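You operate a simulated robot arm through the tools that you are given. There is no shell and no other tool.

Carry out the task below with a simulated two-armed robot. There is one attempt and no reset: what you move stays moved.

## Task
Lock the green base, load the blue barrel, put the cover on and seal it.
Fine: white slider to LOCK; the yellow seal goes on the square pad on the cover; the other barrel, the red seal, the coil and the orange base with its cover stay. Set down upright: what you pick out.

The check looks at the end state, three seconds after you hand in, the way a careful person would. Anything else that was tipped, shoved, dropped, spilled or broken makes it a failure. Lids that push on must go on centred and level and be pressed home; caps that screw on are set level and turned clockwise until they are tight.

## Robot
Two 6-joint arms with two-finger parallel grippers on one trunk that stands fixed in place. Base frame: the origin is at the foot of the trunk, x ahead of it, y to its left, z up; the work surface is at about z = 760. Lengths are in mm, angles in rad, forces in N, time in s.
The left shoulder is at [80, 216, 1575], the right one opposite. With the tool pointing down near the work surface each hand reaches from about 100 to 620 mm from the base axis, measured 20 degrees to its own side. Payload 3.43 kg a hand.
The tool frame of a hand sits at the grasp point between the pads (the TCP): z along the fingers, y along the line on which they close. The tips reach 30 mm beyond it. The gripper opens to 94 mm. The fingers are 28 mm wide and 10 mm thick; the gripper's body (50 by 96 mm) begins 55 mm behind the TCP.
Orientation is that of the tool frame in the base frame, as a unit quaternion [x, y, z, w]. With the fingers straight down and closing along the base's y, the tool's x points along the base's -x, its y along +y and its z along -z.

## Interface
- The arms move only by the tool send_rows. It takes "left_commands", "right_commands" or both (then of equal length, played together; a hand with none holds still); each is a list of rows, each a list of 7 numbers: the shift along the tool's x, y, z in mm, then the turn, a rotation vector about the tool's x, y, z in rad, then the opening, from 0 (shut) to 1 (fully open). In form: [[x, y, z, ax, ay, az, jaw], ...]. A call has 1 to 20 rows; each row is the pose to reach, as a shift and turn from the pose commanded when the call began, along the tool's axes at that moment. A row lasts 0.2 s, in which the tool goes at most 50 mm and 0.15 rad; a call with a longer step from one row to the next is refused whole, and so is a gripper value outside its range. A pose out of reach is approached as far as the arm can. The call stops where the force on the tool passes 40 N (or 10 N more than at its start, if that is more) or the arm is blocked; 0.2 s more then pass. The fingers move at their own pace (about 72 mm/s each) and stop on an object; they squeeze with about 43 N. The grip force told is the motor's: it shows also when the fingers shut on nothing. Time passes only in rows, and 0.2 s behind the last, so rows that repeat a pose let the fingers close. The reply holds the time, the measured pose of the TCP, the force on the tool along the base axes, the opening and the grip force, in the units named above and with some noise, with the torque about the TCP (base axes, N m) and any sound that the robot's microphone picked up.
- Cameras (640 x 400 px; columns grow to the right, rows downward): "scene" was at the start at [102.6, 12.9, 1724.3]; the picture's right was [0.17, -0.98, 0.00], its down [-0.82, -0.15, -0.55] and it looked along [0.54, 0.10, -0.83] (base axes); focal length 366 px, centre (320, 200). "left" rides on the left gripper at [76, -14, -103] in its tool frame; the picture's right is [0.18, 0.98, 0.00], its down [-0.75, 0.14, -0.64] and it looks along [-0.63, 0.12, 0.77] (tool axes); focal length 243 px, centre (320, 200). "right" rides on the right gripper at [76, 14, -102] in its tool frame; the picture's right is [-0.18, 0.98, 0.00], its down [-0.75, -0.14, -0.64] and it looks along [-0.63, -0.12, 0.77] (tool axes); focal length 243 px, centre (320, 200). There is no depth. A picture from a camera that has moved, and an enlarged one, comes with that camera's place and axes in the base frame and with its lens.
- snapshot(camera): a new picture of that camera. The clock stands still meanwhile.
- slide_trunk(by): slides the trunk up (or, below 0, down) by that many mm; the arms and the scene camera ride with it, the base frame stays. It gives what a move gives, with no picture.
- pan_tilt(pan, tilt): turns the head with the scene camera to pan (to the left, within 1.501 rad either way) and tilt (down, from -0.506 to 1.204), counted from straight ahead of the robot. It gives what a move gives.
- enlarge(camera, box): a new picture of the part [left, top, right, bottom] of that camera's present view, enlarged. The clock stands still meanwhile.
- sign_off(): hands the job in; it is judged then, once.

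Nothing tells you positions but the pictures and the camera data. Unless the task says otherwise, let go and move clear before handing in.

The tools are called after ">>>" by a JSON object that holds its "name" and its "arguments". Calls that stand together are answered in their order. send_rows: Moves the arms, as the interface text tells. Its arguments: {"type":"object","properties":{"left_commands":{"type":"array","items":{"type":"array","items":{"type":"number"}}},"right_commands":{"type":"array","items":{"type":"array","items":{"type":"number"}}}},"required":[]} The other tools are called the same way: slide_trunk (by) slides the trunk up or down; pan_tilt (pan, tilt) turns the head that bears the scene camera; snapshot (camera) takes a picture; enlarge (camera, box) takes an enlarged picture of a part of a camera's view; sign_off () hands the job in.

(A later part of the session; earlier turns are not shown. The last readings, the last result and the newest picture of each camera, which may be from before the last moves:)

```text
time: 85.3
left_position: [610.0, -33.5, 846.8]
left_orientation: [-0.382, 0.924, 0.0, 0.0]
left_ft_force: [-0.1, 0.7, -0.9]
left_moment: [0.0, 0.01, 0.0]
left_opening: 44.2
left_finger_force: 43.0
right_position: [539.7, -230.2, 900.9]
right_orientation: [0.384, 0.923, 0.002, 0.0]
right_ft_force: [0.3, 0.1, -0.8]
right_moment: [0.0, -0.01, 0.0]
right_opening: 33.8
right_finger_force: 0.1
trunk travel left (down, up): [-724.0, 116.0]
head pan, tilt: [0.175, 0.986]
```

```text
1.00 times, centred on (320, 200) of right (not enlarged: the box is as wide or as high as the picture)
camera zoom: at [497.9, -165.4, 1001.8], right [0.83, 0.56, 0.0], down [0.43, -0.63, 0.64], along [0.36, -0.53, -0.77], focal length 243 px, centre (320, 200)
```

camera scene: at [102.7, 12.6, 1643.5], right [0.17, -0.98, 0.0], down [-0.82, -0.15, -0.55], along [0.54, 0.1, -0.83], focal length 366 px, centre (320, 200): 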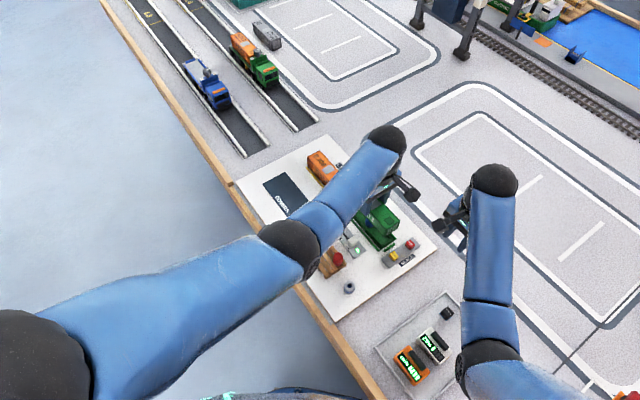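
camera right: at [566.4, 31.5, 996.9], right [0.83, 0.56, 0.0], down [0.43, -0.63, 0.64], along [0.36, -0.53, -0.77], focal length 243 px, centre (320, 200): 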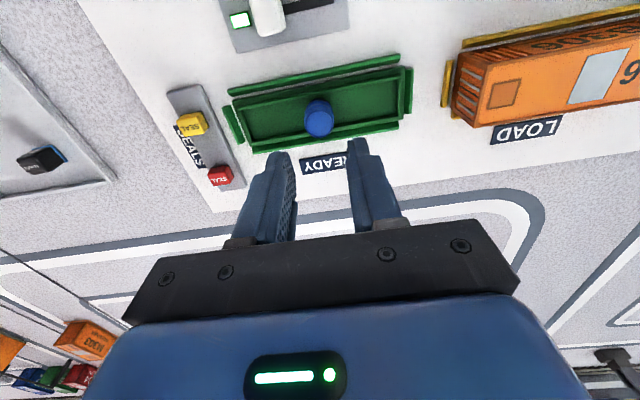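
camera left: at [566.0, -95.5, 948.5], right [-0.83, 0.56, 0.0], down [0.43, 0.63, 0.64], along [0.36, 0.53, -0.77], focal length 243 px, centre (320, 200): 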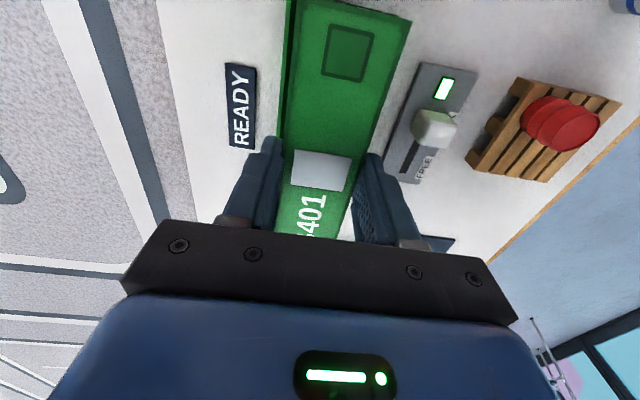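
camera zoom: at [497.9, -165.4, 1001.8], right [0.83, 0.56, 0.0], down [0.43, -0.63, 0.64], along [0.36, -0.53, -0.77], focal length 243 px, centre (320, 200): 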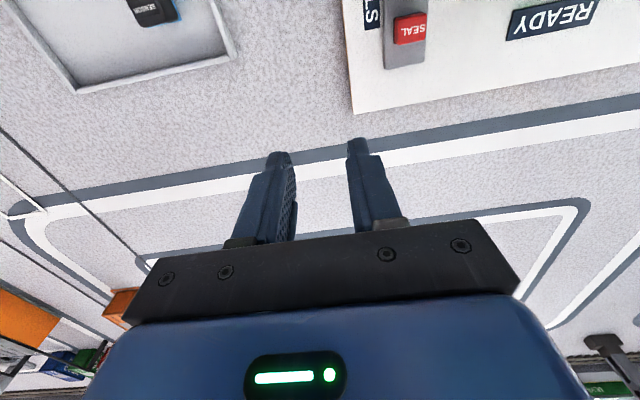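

>>> {"name": "enlarge", "arguments": {"camera": "scene", "box": [372, 228, 404, 252]}}

>>> {"name": "enlarge", "arguments": {"camera": "scene", "box": [348, 212, 396, 252]}}

```text
16.00 times, centred on (388, 240) of scene
camera zoom: at [102.7, 12.7, 1643.5], right [0.17, -0.98, 0.0], down [-0.82, -0.15, -0.55], along [0.54, 0.1, -0.83], focal length 5850 px, centre (-768, -440)
```

zoom: 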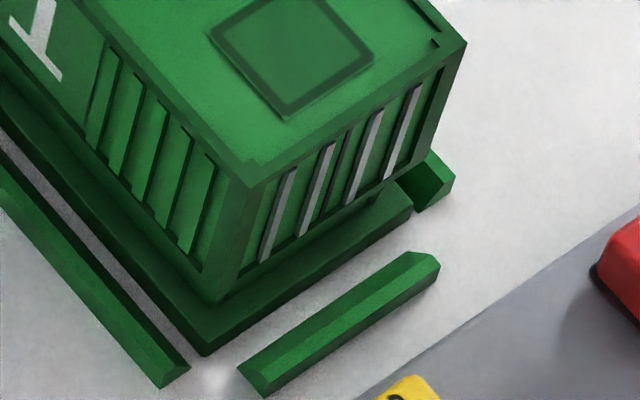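

```text
10.00 times, centred on (372, 232) of scene
camera zoom: at [102.7, 12.7, 1643.5], right [0.17, -0.98, 0.0], down [-0.82, -0.15, -0.55], along [0.54, 0.1, -0.83], focal length 3656 px, centre (-200, -120)
```

zoom: 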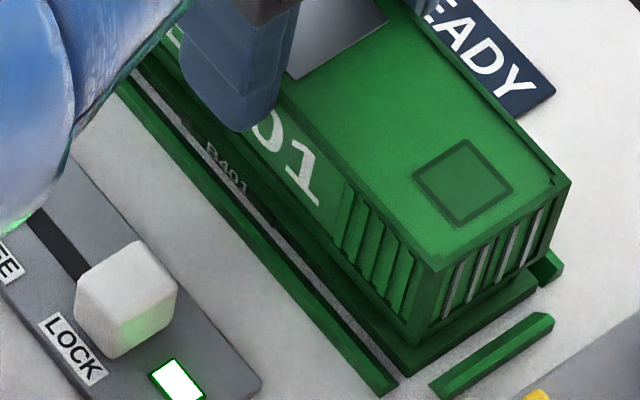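

The close-up shows the cover's end lines up with the base along its length, and it seems about 1 mm short across. I'll shift 1 mm toward the READY side and lower step by step, watching the forces.

>>> {"name": "send_rows", "arguments": {"left_commands": [[0, -1, 0, 0, 0, 0, 0.4], [0, -1, 2, 0, 0, 0, 0.4], [0, -1, 4, 0, 0, 0, 0.4], [0, -1, 5, 0, 0, 0, 0.4]]}}

>>> {"name": "enlarge", "arguments": {"camera": "scene", "box": [372, 228, 404, 252]}}

```text
time: 86.3
left_position: [609.8, -33.4, 841.7]
left_orientation: [-0.382, 0.924, 0.001, 0.001]
left_ft_force: [0.1, 0.6, -1.0]
left_moment: [0.02, 0.0, -0.02]
left_opening: 44.1
left_finger_force: 43.1
right_position: [540.9, -230.2, 900.2]
right_orientation: [0.384, 0.923, 0.002, 0.0]
right_ft_force: [0.4, -0.1, -0.1]
right_moment: [0.0, -0.05, 0.0]
right_opening: 33.7
right_finger_force: 0.1
trunk travel left (down, up): [-724.0, 116.0]
head pan, tilt: [0.175, 0.986]
```

```text
16.00 times, centred on (388, 240) of scene
camera zoom: at [102.8, 12.7, 1643.5], right [0.17, -0.98, 0.0], down [-0.82, -0.15, -0.55], along [0.54, 0.1, -0.83], focal length 5850 px, centre (-768, -440)
```

zoom: 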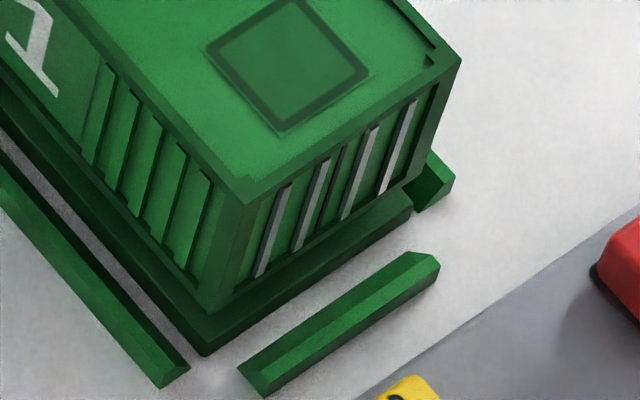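

>>> {"name": "send_rows", "arguments": {"left_commands": [[1, 0, 0, 0, 0, 0, 0.4], [1, 0, 1.5, 0, 0, 0, 0.4], [1, 0, 3, 0, 0, 0, 0.4], [1, 0, 4, 0, 0, 0, 0.4]]}}

>>> {"name": "enlarge", "arguments": {"camera": "scene", "box": [372, 228, 404, 252]}}

```text
time: 87.3
left_position: [610.0, -32.7, 838.0]
left_orientation: [-0.383, 0.924, 0.0, 0.0]
left_ft_force: [0.8, 0.3, -1.2]
left_moment: [0.01, 0.04, -0.02]
left_opening: 44.4
left_finger_force: 43.4
right_position: [540.9, -228.6, 899.6]
right_orientation: [0.383, 0.924, 0.002, 0.0]
right_ft_force: [-0.5, 0.4, 0.2]
right_moment: [0.02, 0.0, -0.02]
right_opening: 33.7
right_finger_force: 0.0
trunk travel left (down, up): [-724.0, 116.0]
head pan, tilt: [0.175, 0.986]
```

```text
16.00 times, centred on (388, 240) of scene
camera zoom: at [102.7, 12.7, 1643.5], right [0.17, -0.98, 0.0], down [-0.82, -0.15, -0.55], along [0.54, 0.1, -0.83], focal length 5850 px, centre (-768, -440)
```

zoom: 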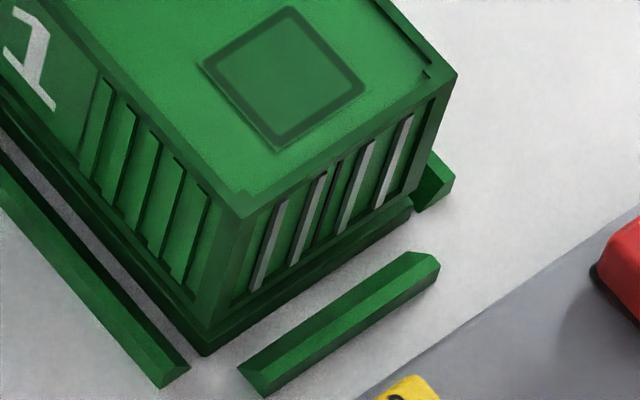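

>>> {"name": "send_rows", "arguments": {"left_commands": [[0, 0, 1, 0, 0, 0, 0.4], [0, 0, 2, 0, 0, 0, 0.4], [0, 0, 3, 0, 0, 0, 0.4]]}}

>>> {"name": "enlarge", "arguments": {"camera": "scene", "box": [372, 228, 404, 252]}}

```text
time: 88.1
left_position: [608.1, -32.4, 834.4]
left_orientation: [-0.383, 0.924, 0.001, 0.001]
left_ft_force: [-0.7, -0.4, -0.4]
left_moment: [0.03, 0.01, -0.03]
left_opening: 43.9
left_finger_force: 43.6
right_position: [540.7, -228.9, 899.6]
right_orientation: [0.384, 0.923, 0.002, 0.001]
right_ft_force: [-0.4, 0.0, -0.1]
right_moment: [-0.02, -0.01, -0.03]
right_opening: 33.8
right_finger_force: 0.0
trunk travel left (down, up): [-724.0, 116.0]
head pan, tilt: [0.175, 0.986]
```

```text
16.00 times, centred on (388, 240) of scene
camera zoom: at [102.8, 12.6, 1643.4], right [0.17, -0.98, 0.0], down [-0.82, -0.15, -0.55], along [0.54, 0.1, -0.83], focal length 5850 px, centre (-768, -440)
```

zoom: 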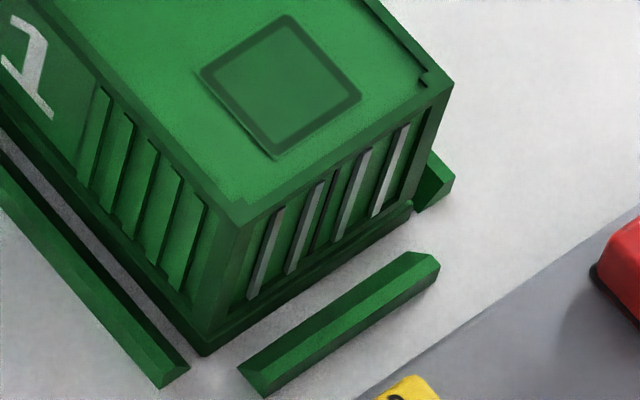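

No contact force while the cover passes the rim, so it is fitting over it. I'll keep lowering gently.

>>> {"name": "send_rows", "arguments": {"left_commands": [[0, 0, 1, 0, 0, 0, 0.4], [0, 0, 2, 0, 0, 0, 0.4]]}}

```text
time: 88.7
left_position: [610.1, -33.1, 832.9]
left_orientation: [-0.383, 0.924, 0.001, 0.0]
left_ft_force: [1.0, 0.5, -0.6]
left_moment: [-0.04, -0.01, 0.0]
left_opening: 44.1
left_finger_force: 42.8
right_position: [540.7, -228.8, 899.8]
right_orientation: [0.384, 0.923, 0.002, 0.002]
right_ft_force: [0.2, 0.5, -0.4]
right_moment: [0.02, 0.01, 0.0]
right_opening: 33.5
right_finger_force: 0.1
trunk travel left (down, up): [-724.0, 116.0]
head pan, tilt: [0.175, 0.986]
```

>>> {"name": "send_rows", "arguments": {"left_commands": [[0, 0, 0.8, 0, 0, 0, 0.4], [0, 0, 1.6, 0, 0, 0, 0.4]]}}

>>> {"name": "enlarge", "arguments": {"camera": "scene", "box": [372, 228, 404, 252]}}

```text
time: 89.3
left_position: [609.5, -31.8, 831.5]
left_orientation: [-0.383, 0.924, 0.001, 0.0]
left_ft_force: [0.3, 0.6, 0.1]
left_moment: [0.0, 0.03, -0.02]
left_opening: 44.0
left_finger_force: 42.5
right_position: [539.8, -229.6, 900.2]
right_orientation: [0.383, 0.924, 0.001, 0.001]
right_ft_force: [-0.3, -0.7, 0.3]
right_moment: [-0.06, 0.02, 0.01]
right_opening: 33.9
right_finger_force: 0.0
trunk travel left (down, up): [-724.0, 116.0]
head pan, tilt: [0.175, 0.986]
```

```text
16.00 times, centred on (388, 240) of scene
camera zoom: at [102.8, 12.7, 1643.4], right [0.17, -0.98, 0.0], down [-0.82, -0.15, -0.55], along [0.54, 0.1, -0.83], focal length 5850 px, centre (-768, -440)
```

zoom: 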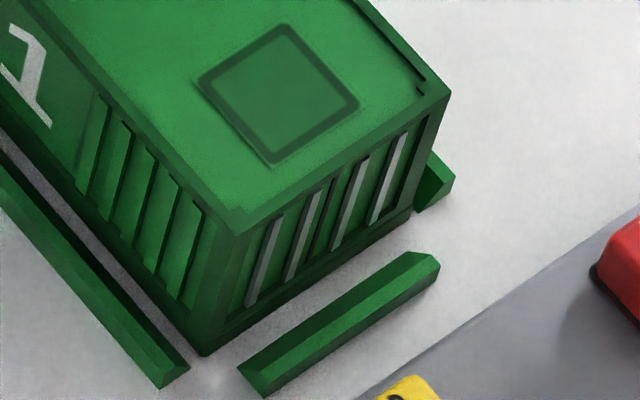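

>>> {"name": "send_rows", "arguments": {"left_commands": [[0, 0, 0.8, 0, 0, 0, 0.4], [0, 0, 1.6, 0, 0, 0, 0.4], [0, 0, 2.4, 0, 0, 0, 0.4]]}}

>>> {"name": "enlarge", "arguments": {"camera": "scene", "box": [372, 228, 404, 252]}}

```text
time: 90.1
left_position: [609.9, -33.9, 831.6]
left_orientation: [-0.383, 0.924, -0.001, 0.001]
left_ft_force: [0.9, -1.7, 0.7]
left_moment: [-0.13, -0.08, 0.01]
left_opening: 44.4
left_finger_force: 43.4
right_position: [542.6, -229.1, 899.5]
right_orientation: [0.382, 0.924, 0.001, 0.0]
right_ft_force: [0.5, -1.1, -0.8]
right_moment: [-0.01, -0.03, -0.03]
right_opening: 33.6
right_finger_force: 0.0
trunk travel left (down, up): [-724.0, 116.0]
head pan, tilt: [0.175, 0.986]
```

```text
16.00 times, centred on (388, 240) of scene
camera zoom: at [102.9, 12.4, 1643.5], right [0.17, -0.98, 0.0], down [-0.82, -0.15, -0.55], along [0.54, 0.1, -0.83], focal length 5850 px, centre (-768, -440)
```

zoom: 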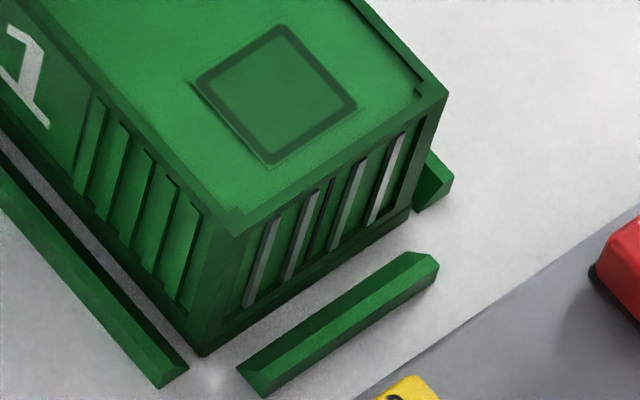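

>>> {"name": "send_rows", "arguments": {"left_commands": [[0, 0, 1, 0, 0, 0, 0.4], [0, 0, 2, 0, 0, 0, 0.4]]}}

>>> {"name": "enlarge", "arguments": {"camera": "scene", "box": [372, 228, 404, 252]}}

```text
time: 90.7
left_position: [609.6, -32.7, 831.5]
left_orientation: [-0.383, 0.924, -0.002, 0.001]
left_ft_force: [3.8, -2.2, 11.3]
left_moment: [-0.33, 0.3, -0.01]
left_opening: 44.1
left_finger_force: 43.2
left hand out of reach, approached as far as the arm can: row 1, 2
right_position: [540.0, -230.2, 900.2]
right_orientation: [0.383, 0.924, 0.001, 0.001]
right_ft_force: [-0.1, 0.0, 0.2]
right_moment: [-0.01, 0.01, -0.03]
right_opening: 33.9
right_finger_force: 0.1
trunk travel left (down, up): [-724.0, 116.0]
head pan, tilt: [0.175, 0.986]
```

```text
16.00 times, centred on (388, 240) of scene
camera zoom: at [101.8, 12.4, 1643.7], right [0.17, -0.98, 0.0], down [-0.82, -0.15, -0.55], along [0.54, 0.1, -0.83], focal length 5850 px, centre (-768, -440)
```

zoom: 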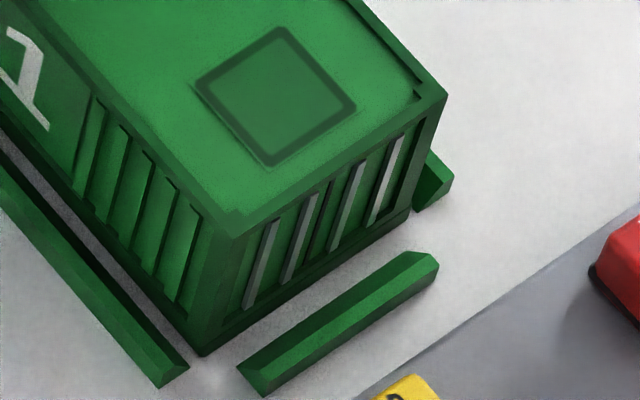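

The cover has reached something firm with 11 N upward force. I'll compare it with the finished orange unit to see how a seated cover looks.

>>> {"name": "enlarge", "arguments": {"camera": "scene", "box": [320, 180, 368, 210]}}

>>> {"name": "enlarge", "arguments": {"camera": "scene", "box": [364, 218, 412, 248]}}

>>> {"name": "snapshot", "arguments": {"camera": "left"}}

```text
13.33 times, centred on (344, 195) of scene
camera zoom: at [101.8, 12.4, 1643.7], right [0.17, -0.98, 0.0], down [-0.82, -0.15, -0.55], along [0.54, 0.1, -0.83], focal length 4875 px, centre (0, 267)
```

zoom: 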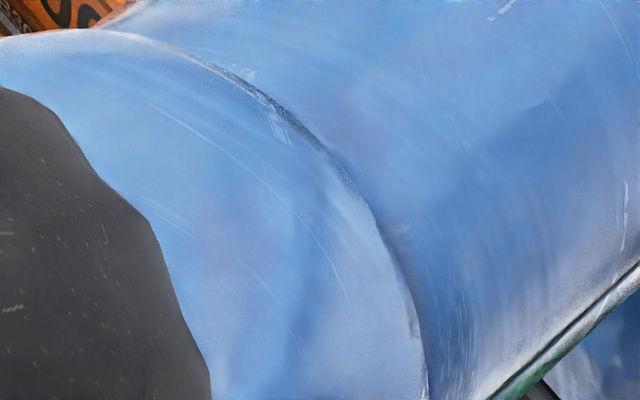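

```text
13.33 times, centred on (388, 233) of scene
camera zoom: at [101.8, 12.4, 1643.7], right [0.17, -0.98, 0.0], down [-0.82, -0.15, -0.55], along [0.54, 0.1, -0.83], focal length 4875 px, centre (-587, -240)
```

zoom: 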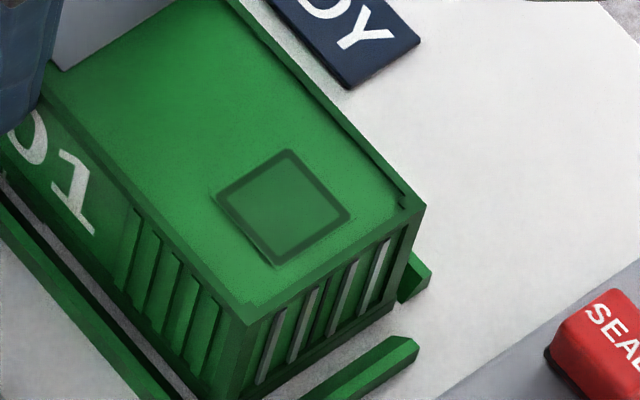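

```text
taken
camera left: at [564.5, -95.2, 933.1], right [-0.83, 0.56, 0.0], down [0.43, 0.63, 0.64], along [0.37, 0.53, -0.77], focal length 243 px, centre (320, 200)
```

left: 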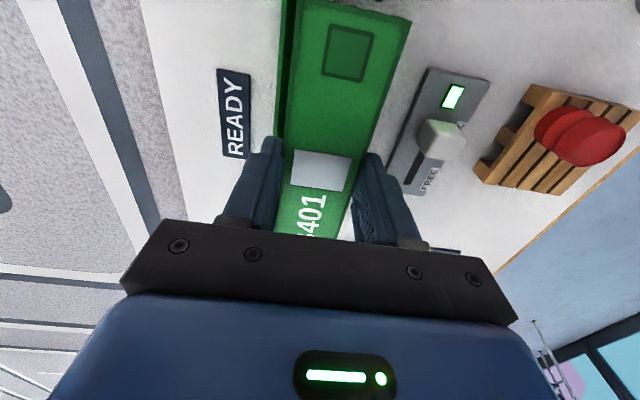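

I'll release the cover, raise the left hand and inspect before pressing it home.

>>> {"name": "send_rows", "arguments": {"left_commands": [[0, 0, -1, 0, 0, 0, 0.45], [0, 0, -2, 0, 0, 0, 0.55], [0, 0, -2, 0, 0, 0, 0.62], [0, 0, -15, 0, 0, 0, 0.62], [0, 0, -40, 0, 0, 0, 0.62], [0, 0, -65, 0, 0, 0, 0.62]]}}

>>> {"name": "snapshot", "arguments": {"camera": "left"}}

>>> {"name": "enlarge", "arguments": {"camera": "left", "box": [240, 0, 400, 100]}}

>>> {"name": "enlarge", "arguments": {"camera": "scene", "box": [364, 218, 412, 248]}}

```text
time: 92.1
left_position: [605.7, -33.3, 893.6]
left_orientation: [-0.383, 0.924, -0.001, 0.0]
left_ft_force: [-0.2, 0.1, 0.9]
left_moment: [0.01, 0.03, 0.0]
left_opening: 58.2
left_finger_force: 0.0
right_position: [540.0, -229.2, 900.1]
right_orientation: [0.383, 0.924, 0.003, 0.0]
right_ft_force: [-0.7, 0.2, 0.1]
right_moment: [0.02, 0.0, -0.01]
right_opening: 33.8
right_finger_force: 0.0
trunk travel left (down, up): [-724.0, 116.0]
head pan, tilt: [0.175, 0.986]
```

```text
taken
camera left: at [562.0, -95.3, 995.2], right [-0.83, 0.56, 0.0], down [0.43, 0.63, 0.64], along [0.36, 0.53, -0.77], focal length 243 px, centre (320, 200)
```

left: 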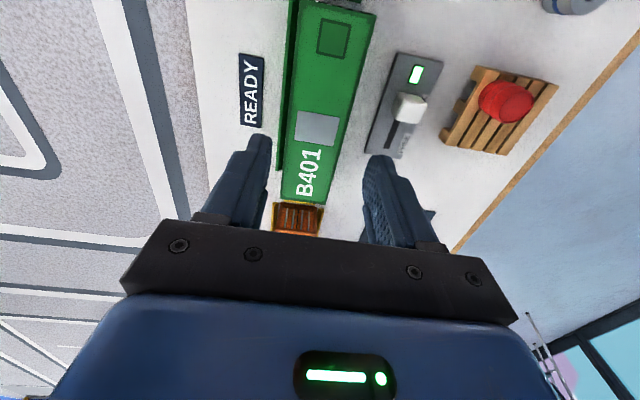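

```text
4.00 times, centred on (320, 50) of left
camera zoom: at [562.0, -95.3, 995.2], right [-0.83, 0.56, 0.0], down [0.43, 0.63, 0.64], along [0.36, 0.53, -0.77], focal length 970 px, centre (320, 800)
```

zoom: 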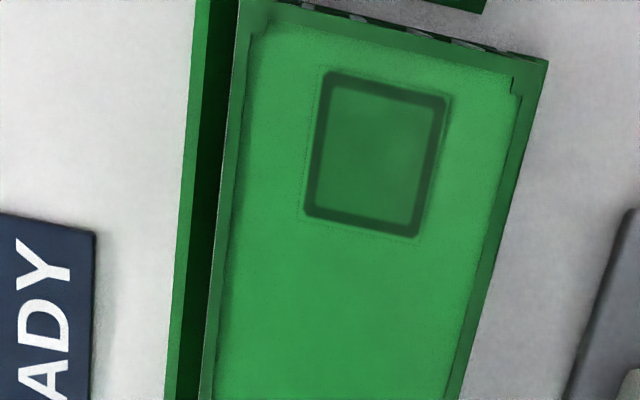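

```text
13.33 times, centred on (388, 233) of scene
camera zoom: at [102.2, 12.7, 1643.5], right [0.17, -0.98, 0.0], down [-0.82, -0.15, -0.55], along [0.54, 0.1, -0.83], focal length 4875 px, centre (-587, -240)
```

zoom: 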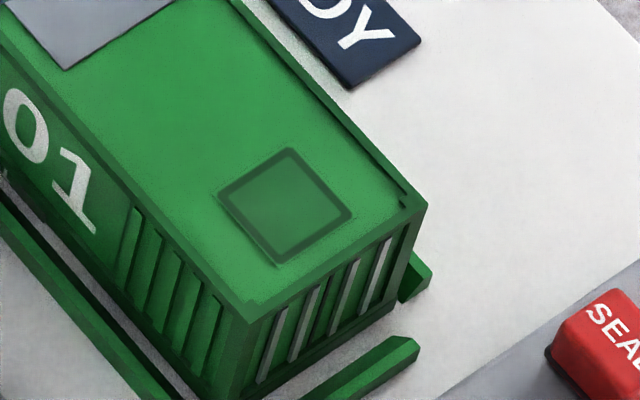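

>>> {"name": "send_rows", "arguments": {"left_commands": [[-10, 8, -15, 0, 0, 0, 0.62], [-35, 28, -30, 0, 0, 0, 0.62], [-65, 53, -45, 0, 0, 0, 0.62], [-95, 77, -55, 0, 0, 0, 0.62], [-125, 101, -60, 0, 0, 0, 0.62], [-148, 120, -60, 0, 0, 0, 0.62]]}}

>>> {"name": "snapshot", "arguments": {"camera": "scene"}}

>>> {"name": "enlarge", "arguments": {"camera": "scene", "box": [330, 190, 426, 250]}}

>>> {"name": "enlarge", "arguments": {"camera": "scene", "box": [290, 145, 370, 205]}}

```text
time: 93.5
left_position: [625.5, 156.5, 953.8]
left_orientation: [-0.382, 0.924, 0.0, 0.001]
left_ft_force: [0.4, 0.0, -0.4]
left_moment: [0.0, 0.04, -0.04]
left_opening: 58.3
left_finger_force: 0.0
right_position: [540.2, -227.7, 900.6]
right_orientation: [0.383, 0.924, 0.001, 0.001]
right_ft_force: [-0.1, -0.7, 0.0]
right_moment: [0.0, -0.05, 0.02]
right_opening: 34.1
right_finger_force: 0.0
trunk travel left (down, up): [-724.0, 116.0]
head pan, tilt: [0.175, 0.986]
```

```text
taken
camera scene: at [102.7, 13.9, 1643.4], right [0.17, -0.98, 0.0], down [-0.82, -0.15, -0.55], along [0.54, 0.1, -0.83], focal length 366 px, centre (320, 200)
```

scene: 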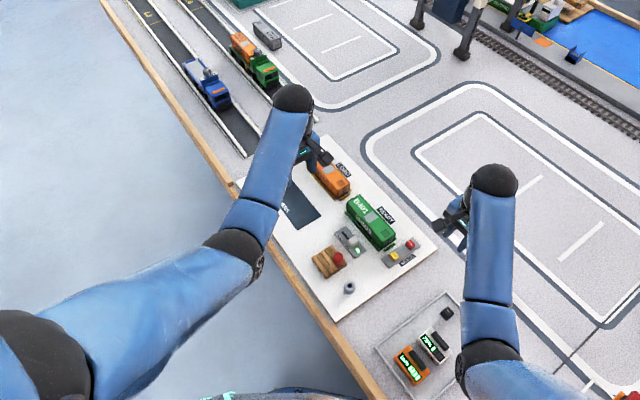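

```text
6.67 times, centred on (378, 220) of scene
camera zoom: at [102.7, 13.9, 1643.4], right [0.17, -0.98, 0.0], down [-0.82, -0.15, -0.55], along [0.54, 0.1, -0.83], focal length 2437 px, centre (-67, 67)
```

zoom: 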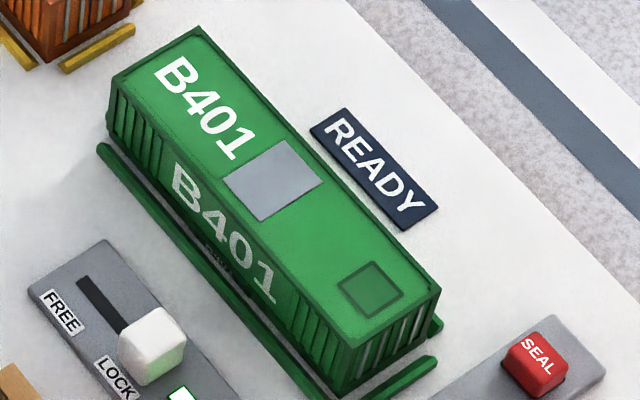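

```text
6.67 times, centred on (330, 175) of scene
camera zoom: at [102.7, 13.9, 1643.4], right [0.17, -0.98, 0.0], down [-0.82, -0.15, -0.55], along [0.54, 0.1, -0.83], focal length 2437 px, centre (253, 367)
```

zoom: 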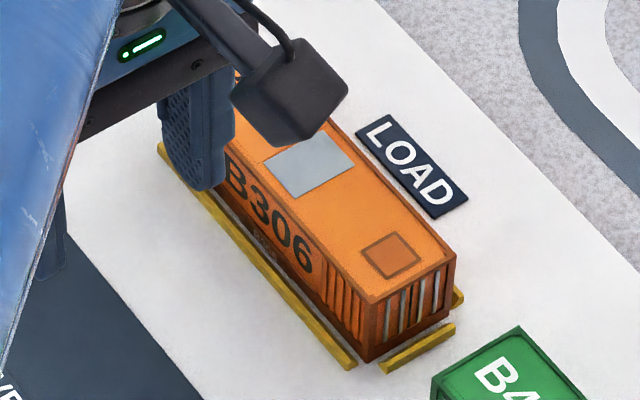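

>>> {"name": "enlarge", "arguments": {"camera": "scene", "box": [332, 178, 364, 208]}}

>>> {"name": "enlarge", "arguments": {"camera": "scene", "box": [372, 226, 404, 256]}}

```text
13.33 times, centred on (348, 193) of scene
camera zoom: at [102.7, 13.9, 1643.4], right [0.17, -0.98, 0.0], down [-0.82, -0.15, -0.55], along [0.54, 0.1, -0.83], focal length 4875 px, centre (-53, 293)
```

zoom: 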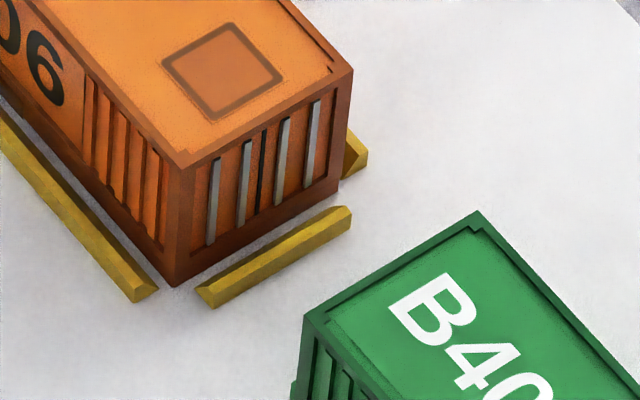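

```text
13.33 times, centred on (388, 241) of scene
camera zoom: at [102.7, 13.9, 1643.4], right [0.17, -0.98, 0.0], down [-0.82, -0.15, -0.55], along [0.54, 0.1, -0.83], focal length 4875 px, centre (-587, -347)
```

zoom: 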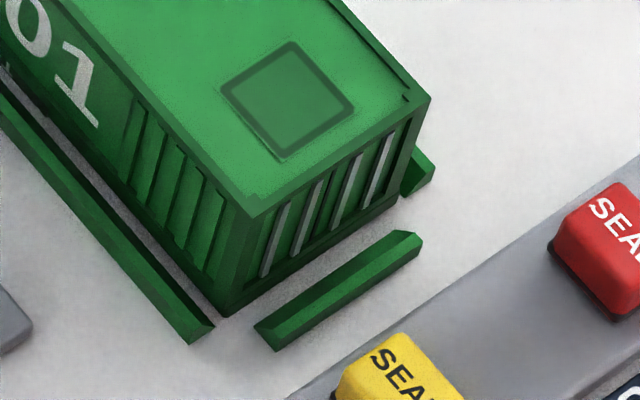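

The green unit looks like the orange one, but I want to check centring closely. I'll bring the right hand's camera to look at the near end along the long axis.

>>> {"name": "send_rows", "arguments": {"right_commands": [[7, 4, 0, 0, 0, -0.143, 0.5], [15, 7, 1, 0, 0, -0.286, 0.6], [22, 11, 2, 0, 0, -0.428, 0.7], [30, 15, 3, 0, 0, -0.571, 0.8], [37, 19, 4, 0, 0, -0.714, 0.9], [44, 23, 5, 0, 0, -0.857, 1], [52, 26, 5, 0, 0, -1.0, 1], [59, 30, 6, 0, 0, -1.142, 1], [67, 34, 6, 0, 0, -1.285, 1], [74, 38, 7, 0, 0, -1.428, 1], [81.6, 41.6, 7, 0, 0, -1.571, 1]]}}

>>> {"name": "snapshot", "arguments": {"camera": "right"}}

>>> {"name": "enlarge", "arguments": {"camera": "right", "box": [240, 130, 400, 230]}}

```text
time: 95.9
left_position: [626.0, 155.4, 953.2]
left_orientation: [-0.383, 0.924, 0.0, 0.0]
left_ft_force: [-0.1, -0.5, 0.0]
left_moment: [-0.01, -0.02, -0.01]
left_opening: 58.1
left_finger_force: 0.1
right_position: [513.8, -142.1, 894.4]
right_orientation: [-0.383, 0.924, 0.001, 0.002]
right_ft_force: [0.8, -1.1, 0.3]
right_moment: [0.03, 0.0, 0.01]
right_opening: 94.0
right_finger_force: 0.0
trunk travel left (down, up): [-724.0, 116.0]
head pan, tilt: [0.175, 0.986]
```

```text
taken
camera right: at [449.9, -186.0, 995.5], right [-0.57, 0.82, 0.0], down [0.63, 0.43, 0.64], along [0.53, 0.36, -0.76], focal length 243 px, centre (320, 200)
```

right: 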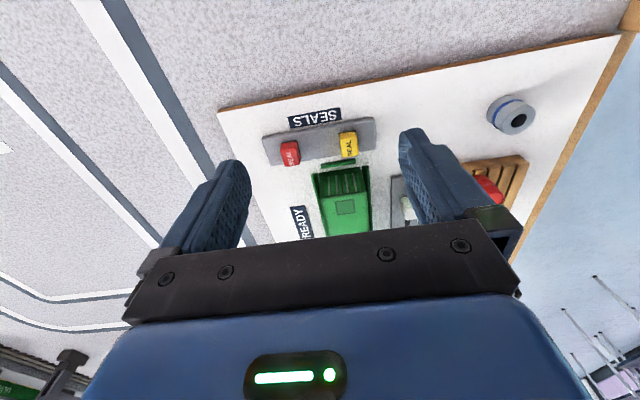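

```text
4.00 times, centred on (320, 180) of right
camera zoom: at [449.9, -186.0, 995.5], right [-0.57, 0.82, 0.0], down [0.63, 0.43, 0.64], along [0.53, 0.36, -0.76], focal length 970 px, centre (320, 280)
```

zoom: 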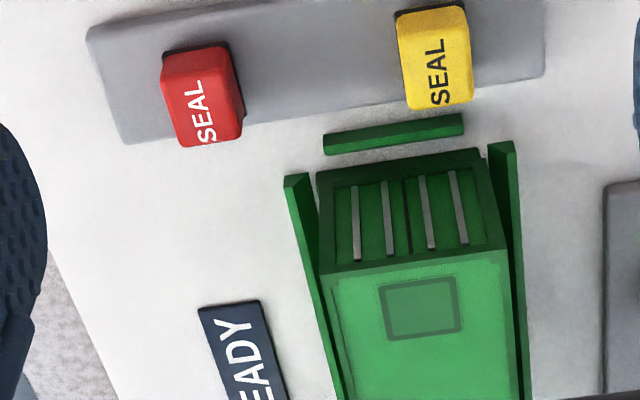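

>>> {"name": "enlarge", "arguments": {"camera": "right", "box": [308, 160, 372, 200]}}

>>> {"name": "enlarge", "arguments": {"camera": "right", "box": [308, 190, 372, 230]}}

```text
10.00 times, centred on (340, 180) of right
camera zoom: at [449.9, -186.0, 995.5], right [-0.57, 0.82, 0.0], down [0.63, 0.43, 0.64], along [0.53, 0.36, -0.76], focal length 2426 px, centre (120, 400)
```

zoom: 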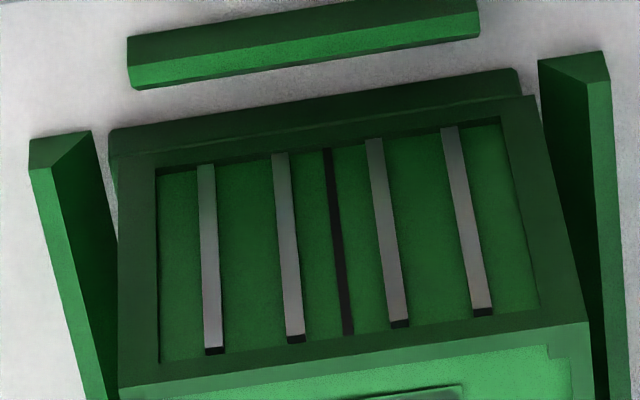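

```text
10.00 times, centred on (340, 210) of right
camera zoom: at [449.9, -186.0, 995.5], right [-0.57, 0.82, 0.0], down [0.63, 0.43, 0.64], along [0.53, 0.36, -0.76], focal length 2426 px, centre (120, 100)
```

zoom: 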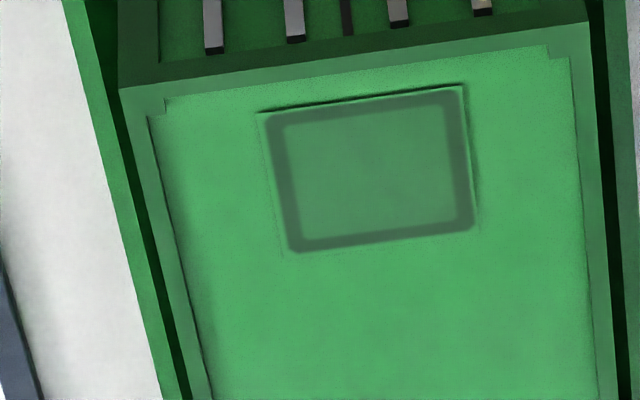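

The end view shows the cover sits about 1 mm too far toward the slider side but is otherwise down on the base. I'll use the right hand to grip it in place and feel for the clearance so I can centre it.

>>> {"name": "send_rows", "arguments": {"right_commands": [[-15, 1, 0, 0, 0, 0, 0.8], [-45, 3, 0, 0, 0, 0, 0.7], [-80, 5, 0, 0, 0, 0, 0.7], [-115, 7, 0, 0, 0, 0, 0.7], [-136, 8.4, 0, 0, 0, 0, 0.7], [-143, 8.8, 0, 0, 0, 0, 0.7], [-143, 8.8, 15, 0, 0, 0, 0.7]]}}

>>> {"name": "snapshot", "arguments": {"camera": "right"}}

>>> {"name": "enlarge", "arguments": {"camera": "right", "box": [240, 0, 400, 100]}}

>>> {"name": "enlarge", "arguments": {"camera": "right", "box": [240, 100, 400, 200]}}

```text
time: 97.5
left_position: [625.8, 156.5, 953.6]
left_orientation: [-0.383, 0.924, 0.0, 0.001]
left_ft_force: [-0.7, -0.8, 0.3]
left_moment: [-0.01, 0.0, -0.01]
left_opening: 58.2
left_finger_force: 0.0
right_position: [607.9, -37.1, 879.0]
right_orientation: [-0.382, 0.924, 0.002, 0.001]
right_ft_force: [-0.8, 1.0, -0.1]
right_moment: [-0.01, 0.03, 0.0]
right_opening: 66.2
right_finger_force: 0.1
trunk travel left (down, up): [-724.0, 116.0]
head pan, tilt: [0.175, 0.986]
```

```text
taken
camera right: at [544.3, -80.3, 980.6], right [-0.56, 0.83, 0.0], down [0.63, 0.43, 0.64], along [0.53, 0.36, -0.76], focal length 243 px, centre (320, 200)
```

right: 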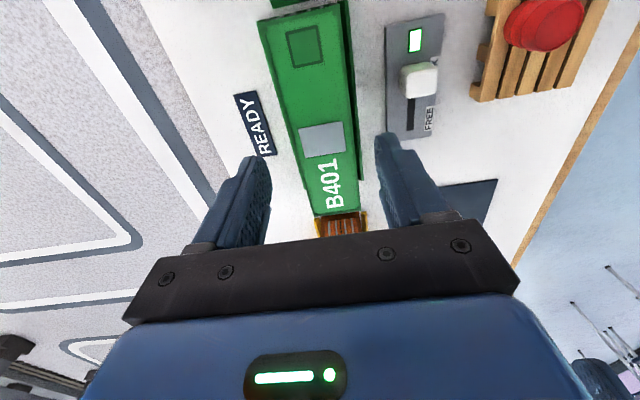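

```text
4.00 times, centred on (320, 50) of right
camera zoom: at [544.3, -80.3, 980.6], right [-0.56, 0.83, 0.0], down [0.63, 0.43, 0.64], along [0.53, 0.36, -0.76], focal length 970 px, centre (320, 800)
```

zoom: 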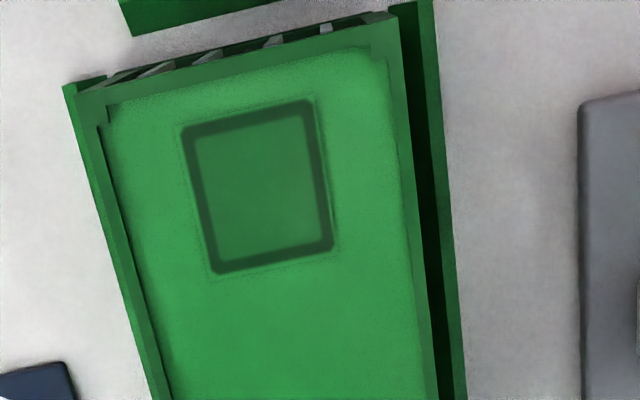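

```text
4.00 times, centred on (320, 150) of right
camera zoom: at [544.3, -80.3, 980.6], right [-0.56, 0.83, 0.0], down [0.63, 0.43, 0.64], along [0.53, 0.36, -0.76], focal length 970 px, centre (320, 400)
```

zoom: 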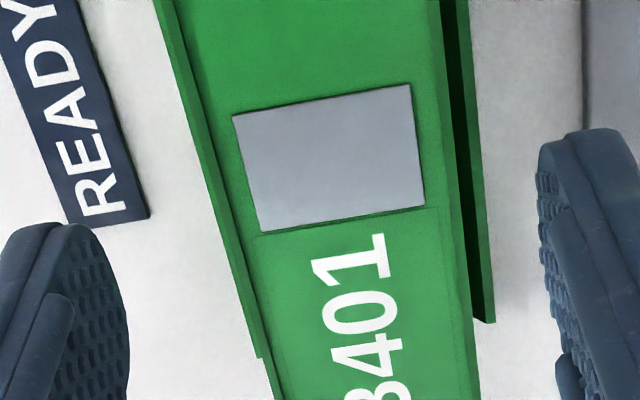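

The cover sits about 1.2 mm to the slider side of this hand's centre, so closing the fingers here will draw it toward the base's centre. I'll descend and close.

>>> {"name": "send_rows", "arguments": {"right_commands": [[0, 0, 15, 0, 0, 0, 0.7], [0, 0, 30, 0, 0, 0, 0.7], [0, 0, 40, 0, 0, 0, 0.7], [0, 0, 45, 0, 0, 0, 0.7], [0, 0, 45, 0, 0, 0, 0.6], [0, 0, 45, 0, 0, 0, 0.5], [0, 0, 45, 0, 0, 0, 0.4], [0, 0, 45, 0, 0, 0, 0.4]]}}

```text
time: 99.3
left_position: [624.9, 157.0, 953.7]
left_orientation: [-0.383, 0.924, 0.0, 0.0]
left_ft_force: [0.7, -0.1, 0.0]
left_moment: [-0.02, 0.03, -0.02]
left_opening: 58.5
left_finger_force: 0.0
right_position: [608.9, -35.5, 833.5]
right_orientation: [-0.382, 0.924, 0.0, 0.001]
right_ft_force: [-0.2, 0.3, 1.0]
right_moment: [0.02, -0.08, -0.01]
right_opening: 44.2
right_finger_force: 42.9
trunk travel left (down, up): [-724.0, 116.0]
head pan, tilt: [0.175, 0.986]
```

>>> {"name": "send_rows", "arguments": {"right_commands": [[-0.5, 0, 0, 0, 0, 0, 0.4], [-1, 0, 0, 0, 0, 0, 0.4], [-1, 0, 0, 0, 0, 0, 0.4]]}}

>>> {"name": "send_rows", "arguments": {"right_commands": [[-0.5, 0, 0, 0, 0, 0, 0.4], [-1, 0, 0, 0, 0, 0, 0.4], [-1, 0, 0, 0, 0, 0, 0.4]]}}

```text
time: 100.1
left_position: [625.2, 157.4, 952.8]
left_orientation: [-0.383, 0.924, 0.0, 0.0]
left_ft_force: [0.3, -0.2, -0.8]
left_moment: [0.04, 0.0, 0.0]
left_opening: 58.3
left_finger_force: 0.1
right_position: [610.0, -35.2, 834.1]
right_orientation: [-0.382, 0.924, 0.001, 0.002]
right_ft_force: [0.6, 0.1, 0.3]
right_moment: [0.0, -0.01, 0.0]
right_opening: 44.2
right_finger_force: 43.3
trunk travel left (down, up): [-724.0, 116.0]
head pan, tilt: [0.175, 0.986]
```

```text
time: 100.9
left_position: [626.2, 155.5, 953.9]
left_orientation: [-0.383, 0.924, 0.0, 0.0]
left_ft_force: [0.3, 0.7, 0.0]
left_moment: [0.01, -0.01, 0.02]
left_opening: 58.2
left_finger_force: 0.0
right_position: [608.8, -33.9, 834.3]
right_orientation: [-0.382, 0.924, 0.0, 0.001]
right_ft_force: [-2.1, -1.4, -0.7]
right_moment: [-0.05, 0.07, 0.07]
right_opening: 44.2
right_finger_force: 43.4
trunk travel left (down, up): [-724.0, 116.0]
head pan, tilt: [0.175, 0.986]
```

>>> {"name": "send_rows", "arguments": {"right_commands": [[1, 0, 0, 0, 0, 0, 0.4], [2, 0, 0, 0, 0, 0, 0.4], [2.7, 0, 0, 0, 0, 0, 0.4], [2.7, 0, 0, 0, 0, 0, 0.4]]}}

>>> {"name": "send_rows", "arguments": {"right_commands": [[0.4, 0, 0, 0, 0, 0, 0.4], [0.8, 0, 0, 0, 0, 0, 0.4], [0.8, 0, 0, 0, 0, 0, 0.4]]}}

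```text
time: 101.9
left_position: [625.6, 156.9, 953.1]
left_orientation: [-0.382, 0.924, 0.0, 0.001]
left_ft_force: [0.6, 0.7, -0.1]
left_moment: [-0.01, -0.01, -0.01]
left_opening: 58.3
left_finger_force: 0.1
right_position: [607.0, -36.1, 833.3]
right_orientation: [-0.382, 0.924, 0.002, 0.001]
right_ft_force: [0.5, 0.6, -0.2]
right_moment: [0.09, -0.03, -0.04]
right_opening: 44.5
right_finger_force: 43.9
trunk travel left (down, up): [-724.0, 116.0]
head pan, tilt: [0.175, 0.986]
```

```text
time: 102.7
left_position: [625.7, 155.5, 952.6]
left_orientation: [-0.383, 0.924, 0.001, 0.0]
left_ft_force: [0.4, 0.0, 0.5]
left_moment: [0.0, 0.01, -0.05]
left_opening: 58.5
left_finger_force: 0.0
right_position: [607.6, -37.0, 834.4]
right_orientation: [-0.381, 0.924, 0.001, 0.002]
right_ft_force: [1.1, 3.1, 0.1]
right_moment: [0.17, -0.14, -0.02]
right_opening: 44.0
right_finger_force: 43.3
trunk travel left (down, up): [-724.0, 116.0]
head pan, tilt: [0.175, 0.986]
```

Contact appears about +1.6 mm and -1.0 mm along the length, so the centre is +0.3 mm from where I started. I'll go there and feel across the width too.

>>> {"name": "send_rows", "arguments": {"right_commands": [[-0.9, 0, 0, 0, 0, 0, 0.4], [-1.8, 0, 0, 0, 0, 0, 0.4], [-1.8, -0.5, 0, 0, 0, 0, 0.4], [-1.8, -1, 0, 0, 0, 0, 0.4], [-1.8, -1, 0, 0, 0, 0, 0.4]]}}

>>> {"name": "send_rows", "arguments": {"right_commands": [[0, -0.5, 0, 0, 0, 0, 0.4], [0, -0.8, 0, 0, 0, 0, 0.4], [0, -0.8, 0, 0, 0, 0, 0.4]]}}

```text
time: 103.9
left_position: [627.0, 156.2, 953.8]
left_orientation: [-0.382, 0.924, -0.001, 0.0]
left_ft_force: [0.5, -0.2, -0.7]
left_moment: [0.0, -0.03, 0.01]
left_opening: 58.2
left_finger_force: 0.1
right_position: [609.9, -35.6, 833.8]
right_orientation: [-0.383, 0.924, 0.001, 0.002]
right_ft_force: [0.2, 0.5, 0.1]
right_moment: [0.03, 0.04, -0.01]
right_opening: 44.2
right_finger_force: 42.9
trunk travel left (down, up): [-724.0, 116.0]
head pan, tilt: [0.175, 0.986]
```

```text
time: 104.7
left_position: [625.2, 156.5, 953.3]
left_orientation: [-0.384, 0.923, 0.0, 0.0]
left_ft_force: [-0.2, -0.2, -0.2]
left_moment: [-0.01, 0.01, 0.0]
left_opening: 58.5
left_finger_force: 0.1
right_position: [608.4, -36.9, 833.6]
right_orientation: [-0.382, 0.924, 0.0, 0.001]
right_ft_force: [-2.7, 1.0, 1.1]
right_moment: [0.08, 0.07, 0.02]
right_opening: 44.0
right_finger_force: 43.0
trunk travel left (down, up): [-724.0, 116.0]
head pan, tilt: [0.175, 0.986]
```

>>> {"name": "send_rows", "arguments": {"right_commands": [[0, 1, 0, 0, 0, 0, 0.4], [0, 2, 0, 0, 0, 0, 0.4], [0, 2.4, 0, 0, 0, 0, 0.4], [0, 2.4, 0, 0, 0, 0, 0.4]]}}

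>>> {"name": "send_rows", "arguments": {"right_commands": [[0, 0.4, 0, 0, 0, 0, 0.4], [0, 0.7, 0, 0, 0, 0, 0.4], [0, 0.7, 0, 0, 0, 0, 0.4]]}}

```text
time: 105.7
left_position: [626.2, 156.6, 954.2]
left_orientation: [-0.383, 0.924, 0.0, 0.0]
left_ft_force: [-0.3, 0.0, 0.7]
left_moment: [0.02, -0.01, 0.01]
left_opening: 58.4
left_finger_force: 0.1
right_position: [607.1, -35.2, 833.1]
right_orientation: [-0.382, 0.924, 0.001, 0.002]
right_ft_force: [0.0, -0.1, 2.7]
right_moment: [-0.12, 0.08, -0.02]
right_opening: 44.4
right_finger_force: 43.1
trunk travel left (down, up): [-724.0, 116.0]
head pan, tilt: [0.175, 0.986]
```

```text
time: 106.5
left_position: [627.4, 155.4, 952.8]
left_orientation: [-0.383, 0.924, 0.0, 0.0]
left_ft_force: [0.6, 0.4, 0.4]
left_moment: [-0.03, 0.02, 0.02]
left_opening: 58.4
left_finger_force: 0.0
right_position: [606.8, -34.1, 834.5]
right_orientation: [-0.382, 0.924, 0.001, 0.001]
right_ft_force: [4.1, -2.8, 1.8]
right_moment: [-0.24, -0.14, 0.07]
right_opening: 44.2
right_finger_force: 43.1
trunk travel left (down, up): [-724.0, 116.0]
head pan, tilt: [0.175, 0.986]
```

Across the width the contacts are about +1.3 and -0.65 mm, so the centre is near +0.35 mm. I'll move there and press down while holding.

>>> {"name": "send_rows", "arguments": {"right_commands": [[0, -0.8, 0, 0, 0, 0, 0.4], [0, -1.65, 0, 0, 0, 0, 0.4], [0, -1.65, 1, 0, 0, 0, 0.4], [0, -1.65, 2, 0, 0, 0, 0.4], [0, -1.65, 3, 0, 0, 0, 0.4]]}}

```text
time: 107.7
left_position: [624.4, 157.6, 954.1]
left_orientation: [-0.382, 0.924, -0.001, 0.002]
left_ft_force: [0.0, 0.0, 0.2]
left_moment: [0.02, 0.01, 0.0]
left_opening: 58.1
left_finger_force: 0.0
right_position: [606.9, -35.3, 834.0]
right_orientation: [-0.383, 0.924, 0.001, 0.003]
right_ft_force: [-3.5, 1.4, 19.5]
right_moment: [-0.41, 0.86, -0.03]
right_opening: 44.2
right_finger_force: 43.0
trunk travel left (down, up): [-724.0, 116.0]
head pan, tilt: [0.175, 0.986]
```

>>> {"name": "send_rows", "arguments": {"right_commands": [[0, 0, 1, 0, 0, 0, 0.4], [0, 0, 2, 0, 0, 0, 0.4], [0, 0, 2, 0, 0, 0, 0.4]]}}

>>> {"name": "enlarge", "arguments": {"camera": "scene", "box": [372, 226, 404, 256]}}

```text
time: 108.5
left_position: [622.0, 156.7, 956.1]
left_orientation: [-0.383, 0.924, -0.001, 0.003]
left_ft_force: [-0.1, -0.4, -0.4]
left_moment: [0.01, 0.02, -0.02]
left_opening: 58.3
left_finger_force: 0.1
right_position: [607.7, -34.2, 834.0]
right_orientation: [-0.383, 0.924, -0.001, 0.005]
right_ft_force: [-4.0, 2.9, 31.3]
right_moment: [-0.18, 0.56, 0.06]
right_opening: 44.5
right_finger_force: 42.9
trunk travel left (down, up): [-724.0, 116.0]
head pan, tilt: [0.175, 0.986]
```

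```text
13.33 times, centred on (388, 241) of scene
camera zoom: at [96.7, 13.9, 1644.0], right [0.17, -0.98, 0.0], down [-0.82, -0.15, -0.56], along [0.55, 0.1, -0.83], focal length 4875 px, centre (-587, -347)
```

zoom: 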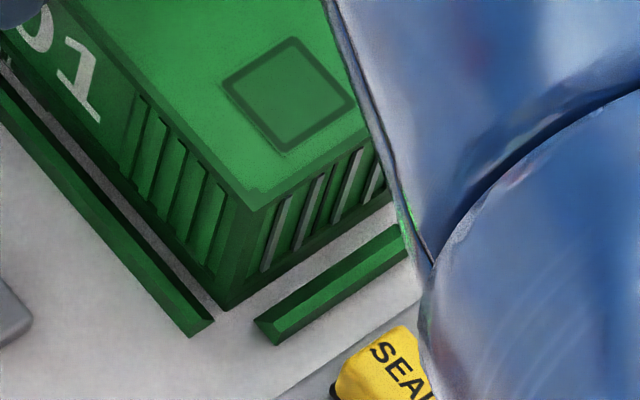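

At 31 N the cover doesn't go any lower, and its base strip matches the orange unit's, so it is home. I'll unload, open the fingers and lift away.

>>> {"name": "send_rows", "arguments": {"right_commands": [[0, 0, -2, 0, 0, 0, 0.4], [0, 0, -4, 0, 0, 0, 0.4], [0, 0, -4.5, 0, 0, 0, 0.4]]}}

>>> {"name": "send_rows", "arguments": {"right_commands": [[0, 0, 0, 0, 0, 0, 0.5], [0, 0, 0, 0, 0, 0, 0.65], [0, 0, -15, 0, 0, 0, 0.7], [0, 0, -40, 0, 0, 0, 0.7], [0, 0, -60, 0, 0, 0, 0.7]]}}

>>> {"name": "snapshot", "arguments": {"camera": "right"}}

```text
time: 109.3
left_position: [625.2, 157.5, 953.5]
left_orientation: [-0.383, 0.924, -0.002, 0.001]
left_ft_force: [-0.6, -0.3, 0.4]
left_moment: [-0.01, -0.01, -0.03]
left_opening: 58.3
left_finger_force: 0.0
right_position: [607.4, -37.4, 833.5]
right_orientation: [-0.382, 0.924, -0.001, 0.001]
right_ft_force: [0.9, 4.4, 7.8]
right_moment: [0.59, -0.58, 0.1]
right_opening: 44.3
right_finger_force: 43.3
trunk travel left (down, up): [-724.0, 116.0]
head pan, tilt: [0.175, 0.986]
```

```text
time: 110.5
left_position: [624.9, 156.4, 953.1]
left_orientation: [-0.383, 0.924, 0.0, 0.001]
left_ft_force: [0.5, 0.0, 0.6]
left_moment: [0.01, -0.02, -0.01]
left_opening: 58.2
left_finger_force: 0.1
right_position: [606.2, -35.3, 894.6]
right_orientation: [-0.382, 0.924, 0.0, 0.001]
right_ft_force: [0.0, 1.4, -0.3]
right_moment: [0.0, -0.02, 0.05]
right_opening: 65.7
right_finger_force: 0.0
trunk travel left (down, up): [-724.0, 116.0]
head pan, tilt: [0.175, 0.986]
```

```text
taken
camera right: at [543.7, -79.4, 996.1], right [-0.56, 0.83, 0.0], down [0.63, 0.43, 0.64], along [0.53, 0.36, -0.77], focal length 243 px, centre (320, 200)
```

right: 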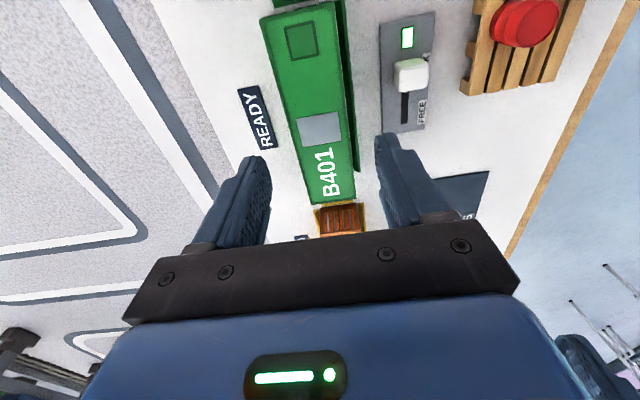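

>>> {"name": "send_rows", "arguments": {"right_commands": [[20, -1, 0, 0, 0, 0, 0.8], [55, -3, 0, 0, 0, 0, 0.9], [90, -5, 0, 0, 0, 0, 1], [120, -7, 0, 0, 0, 0, 1], [138, -8.5, 0, 0, 0, 0, 1], [143, -8.8, 0, 0, 0, 0, 1]]}}

>>> {"name": "enlarge", "arguments": {"camera": "right", "box": [308, 160, 372, 200]}}

>>> {"name": "enlarge", "arguments": {"camera": "right", "box": [240, 130, 400, 230]}}

```text
time: 111.9
left_position: [625.9, 155.5, 953.6]
left_orientation: [-0.383, 0.924, 0.0, 0.0]
left_ft_force: [-0.8, 0.1, -0.2]
left_moment: [0.01, -0.02, 0.0]
left_opening: 58.3
left_finger_force: 0.0
right_position: [512.3, -143.0, 892.9]
right_orientation: [-0.382, 0.924, 0.001, 0.002]
right_ft_force: [0.8, 0.3, -0.2]
right_moment: [0.0, 0.03, 0.0]
right_opening: 93.9
right_finger_force: 0.1
trunk travel left (down, up): [-724.0, 116.0]
head pan, tilt: [0.175, 0.986]
```

```text
10.00 times, centred on (340, 180) of right
camera zoom: at [449.4, -186.7, 994.2], right [-0.56, 0.83, 0.0], down [0.63, 0.43, 0.64], along [0.53, 0.36, -0.76], focal length 2426 px, centre (120, 400)
```

zoom: 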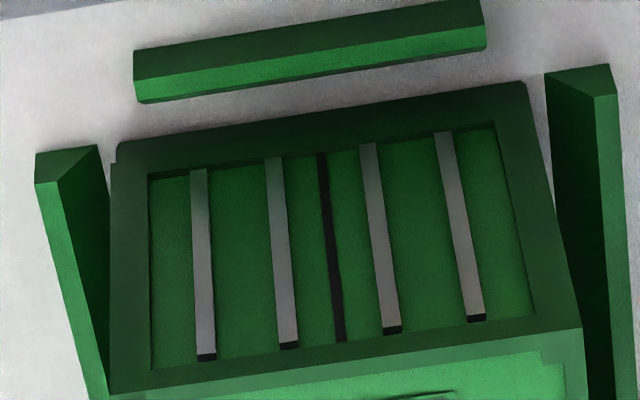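

```text
4.00 times, centred on (320, 180) of right
camera zoom: at [449.4, -186.7, 994.2], right [-0.56, 0.83, 0.0], down [0.63, 0.43, 0.64], along [0.53, 0.36, -0.76], focal length 970 px, centre (320, 280)
```

zoom: 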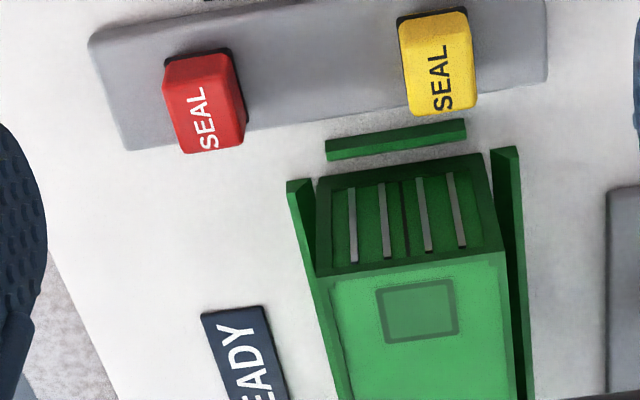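

Across the width it is now centred within 0.5 mm, but the hard press dragged the cover about 2 mm toward the seals end. I'll regrip it, find the contact at the far side, and back off to the middle.

>>> {"name": "send_rows", "arguments": {"right_commands": [[-20, 1, 0, 0, 0, 0, 0.8], [-55, 3, 0, 0, 0, 0, 0.7], [-90, 5, 0, 0, 0, 0, 0.7], [-120, 7, 0, 0, 0, 0, 0.7], [-138, 8, 5, 0, 0, 0, 0.7], [-143, 8, 20, 0, 0, 0, 0.7], [-143, 8, 40, 0, 0, 0, 0.7], [-143, 8, 54, 0, 0, 0, 0.7], [-143, 8, 59, 0, 0, 0, 0.7]]}}

>>> {"name": "send_rows", "arguments": {"right_commands": [[0, 0, 0, 0, 0, 0, 0.6], [0, 0, 0, 0, 0, 0, 0.5], [0, 0, 0, 0, 0, 0, 0.4], [0, 0, 0, 0, 0, 0, 0.4]]}}

```text
time: 113.9
left_position: [626.4, 156.9, 953.1]
left_orientation: [-0.382, 0.924, -0.001, 0.0]
left_ft_force: [-0.2, 0.6, 0.4]
left_moment: [0.01, 0.02, -0.03]
left_opening: 58.1
left_finger_force: 0.1
right_position: [609.2, -37.2, 835.0]
right_orientation: [-0.381, 0.924, 0.0, 0.002]
right_ft_force: [0.7, 0.1, 0.4]
right_moment: [-0.01, 0.03, -0.02]
right_opening: 65.9
right_finger_force: 0.1
trunk travel left (down, up): [-724.0, 116.0]
head pan, tilt: [0.175, 0.986]
```

```text
time: 114.9
left_position: [625.7, 155.7, 952.5]
left_orientation: [-0.383, 0.924, 0.0, 0.0]
left_ft_force: [0.1, -1.1, 0.8]
left_moment: [-0.02, 0.01, -0.01]
left_opening: 58.2
left_finger_force: 0.0
right_position: [607.8, -36.5, 834.6]
right_orientation: [-0.382, 0.924, 0.001, 0.002]
right_ft_force: [-1.6, 2.8, 0.2]
right_moment: [0.09, 0.06, 0.01]
right_opening: 44.2
right_finger_force: 43.2
trunk travel left (down, up): [-724.0, 116.0]
head pan, tilt: [0.175, 0.986]
```

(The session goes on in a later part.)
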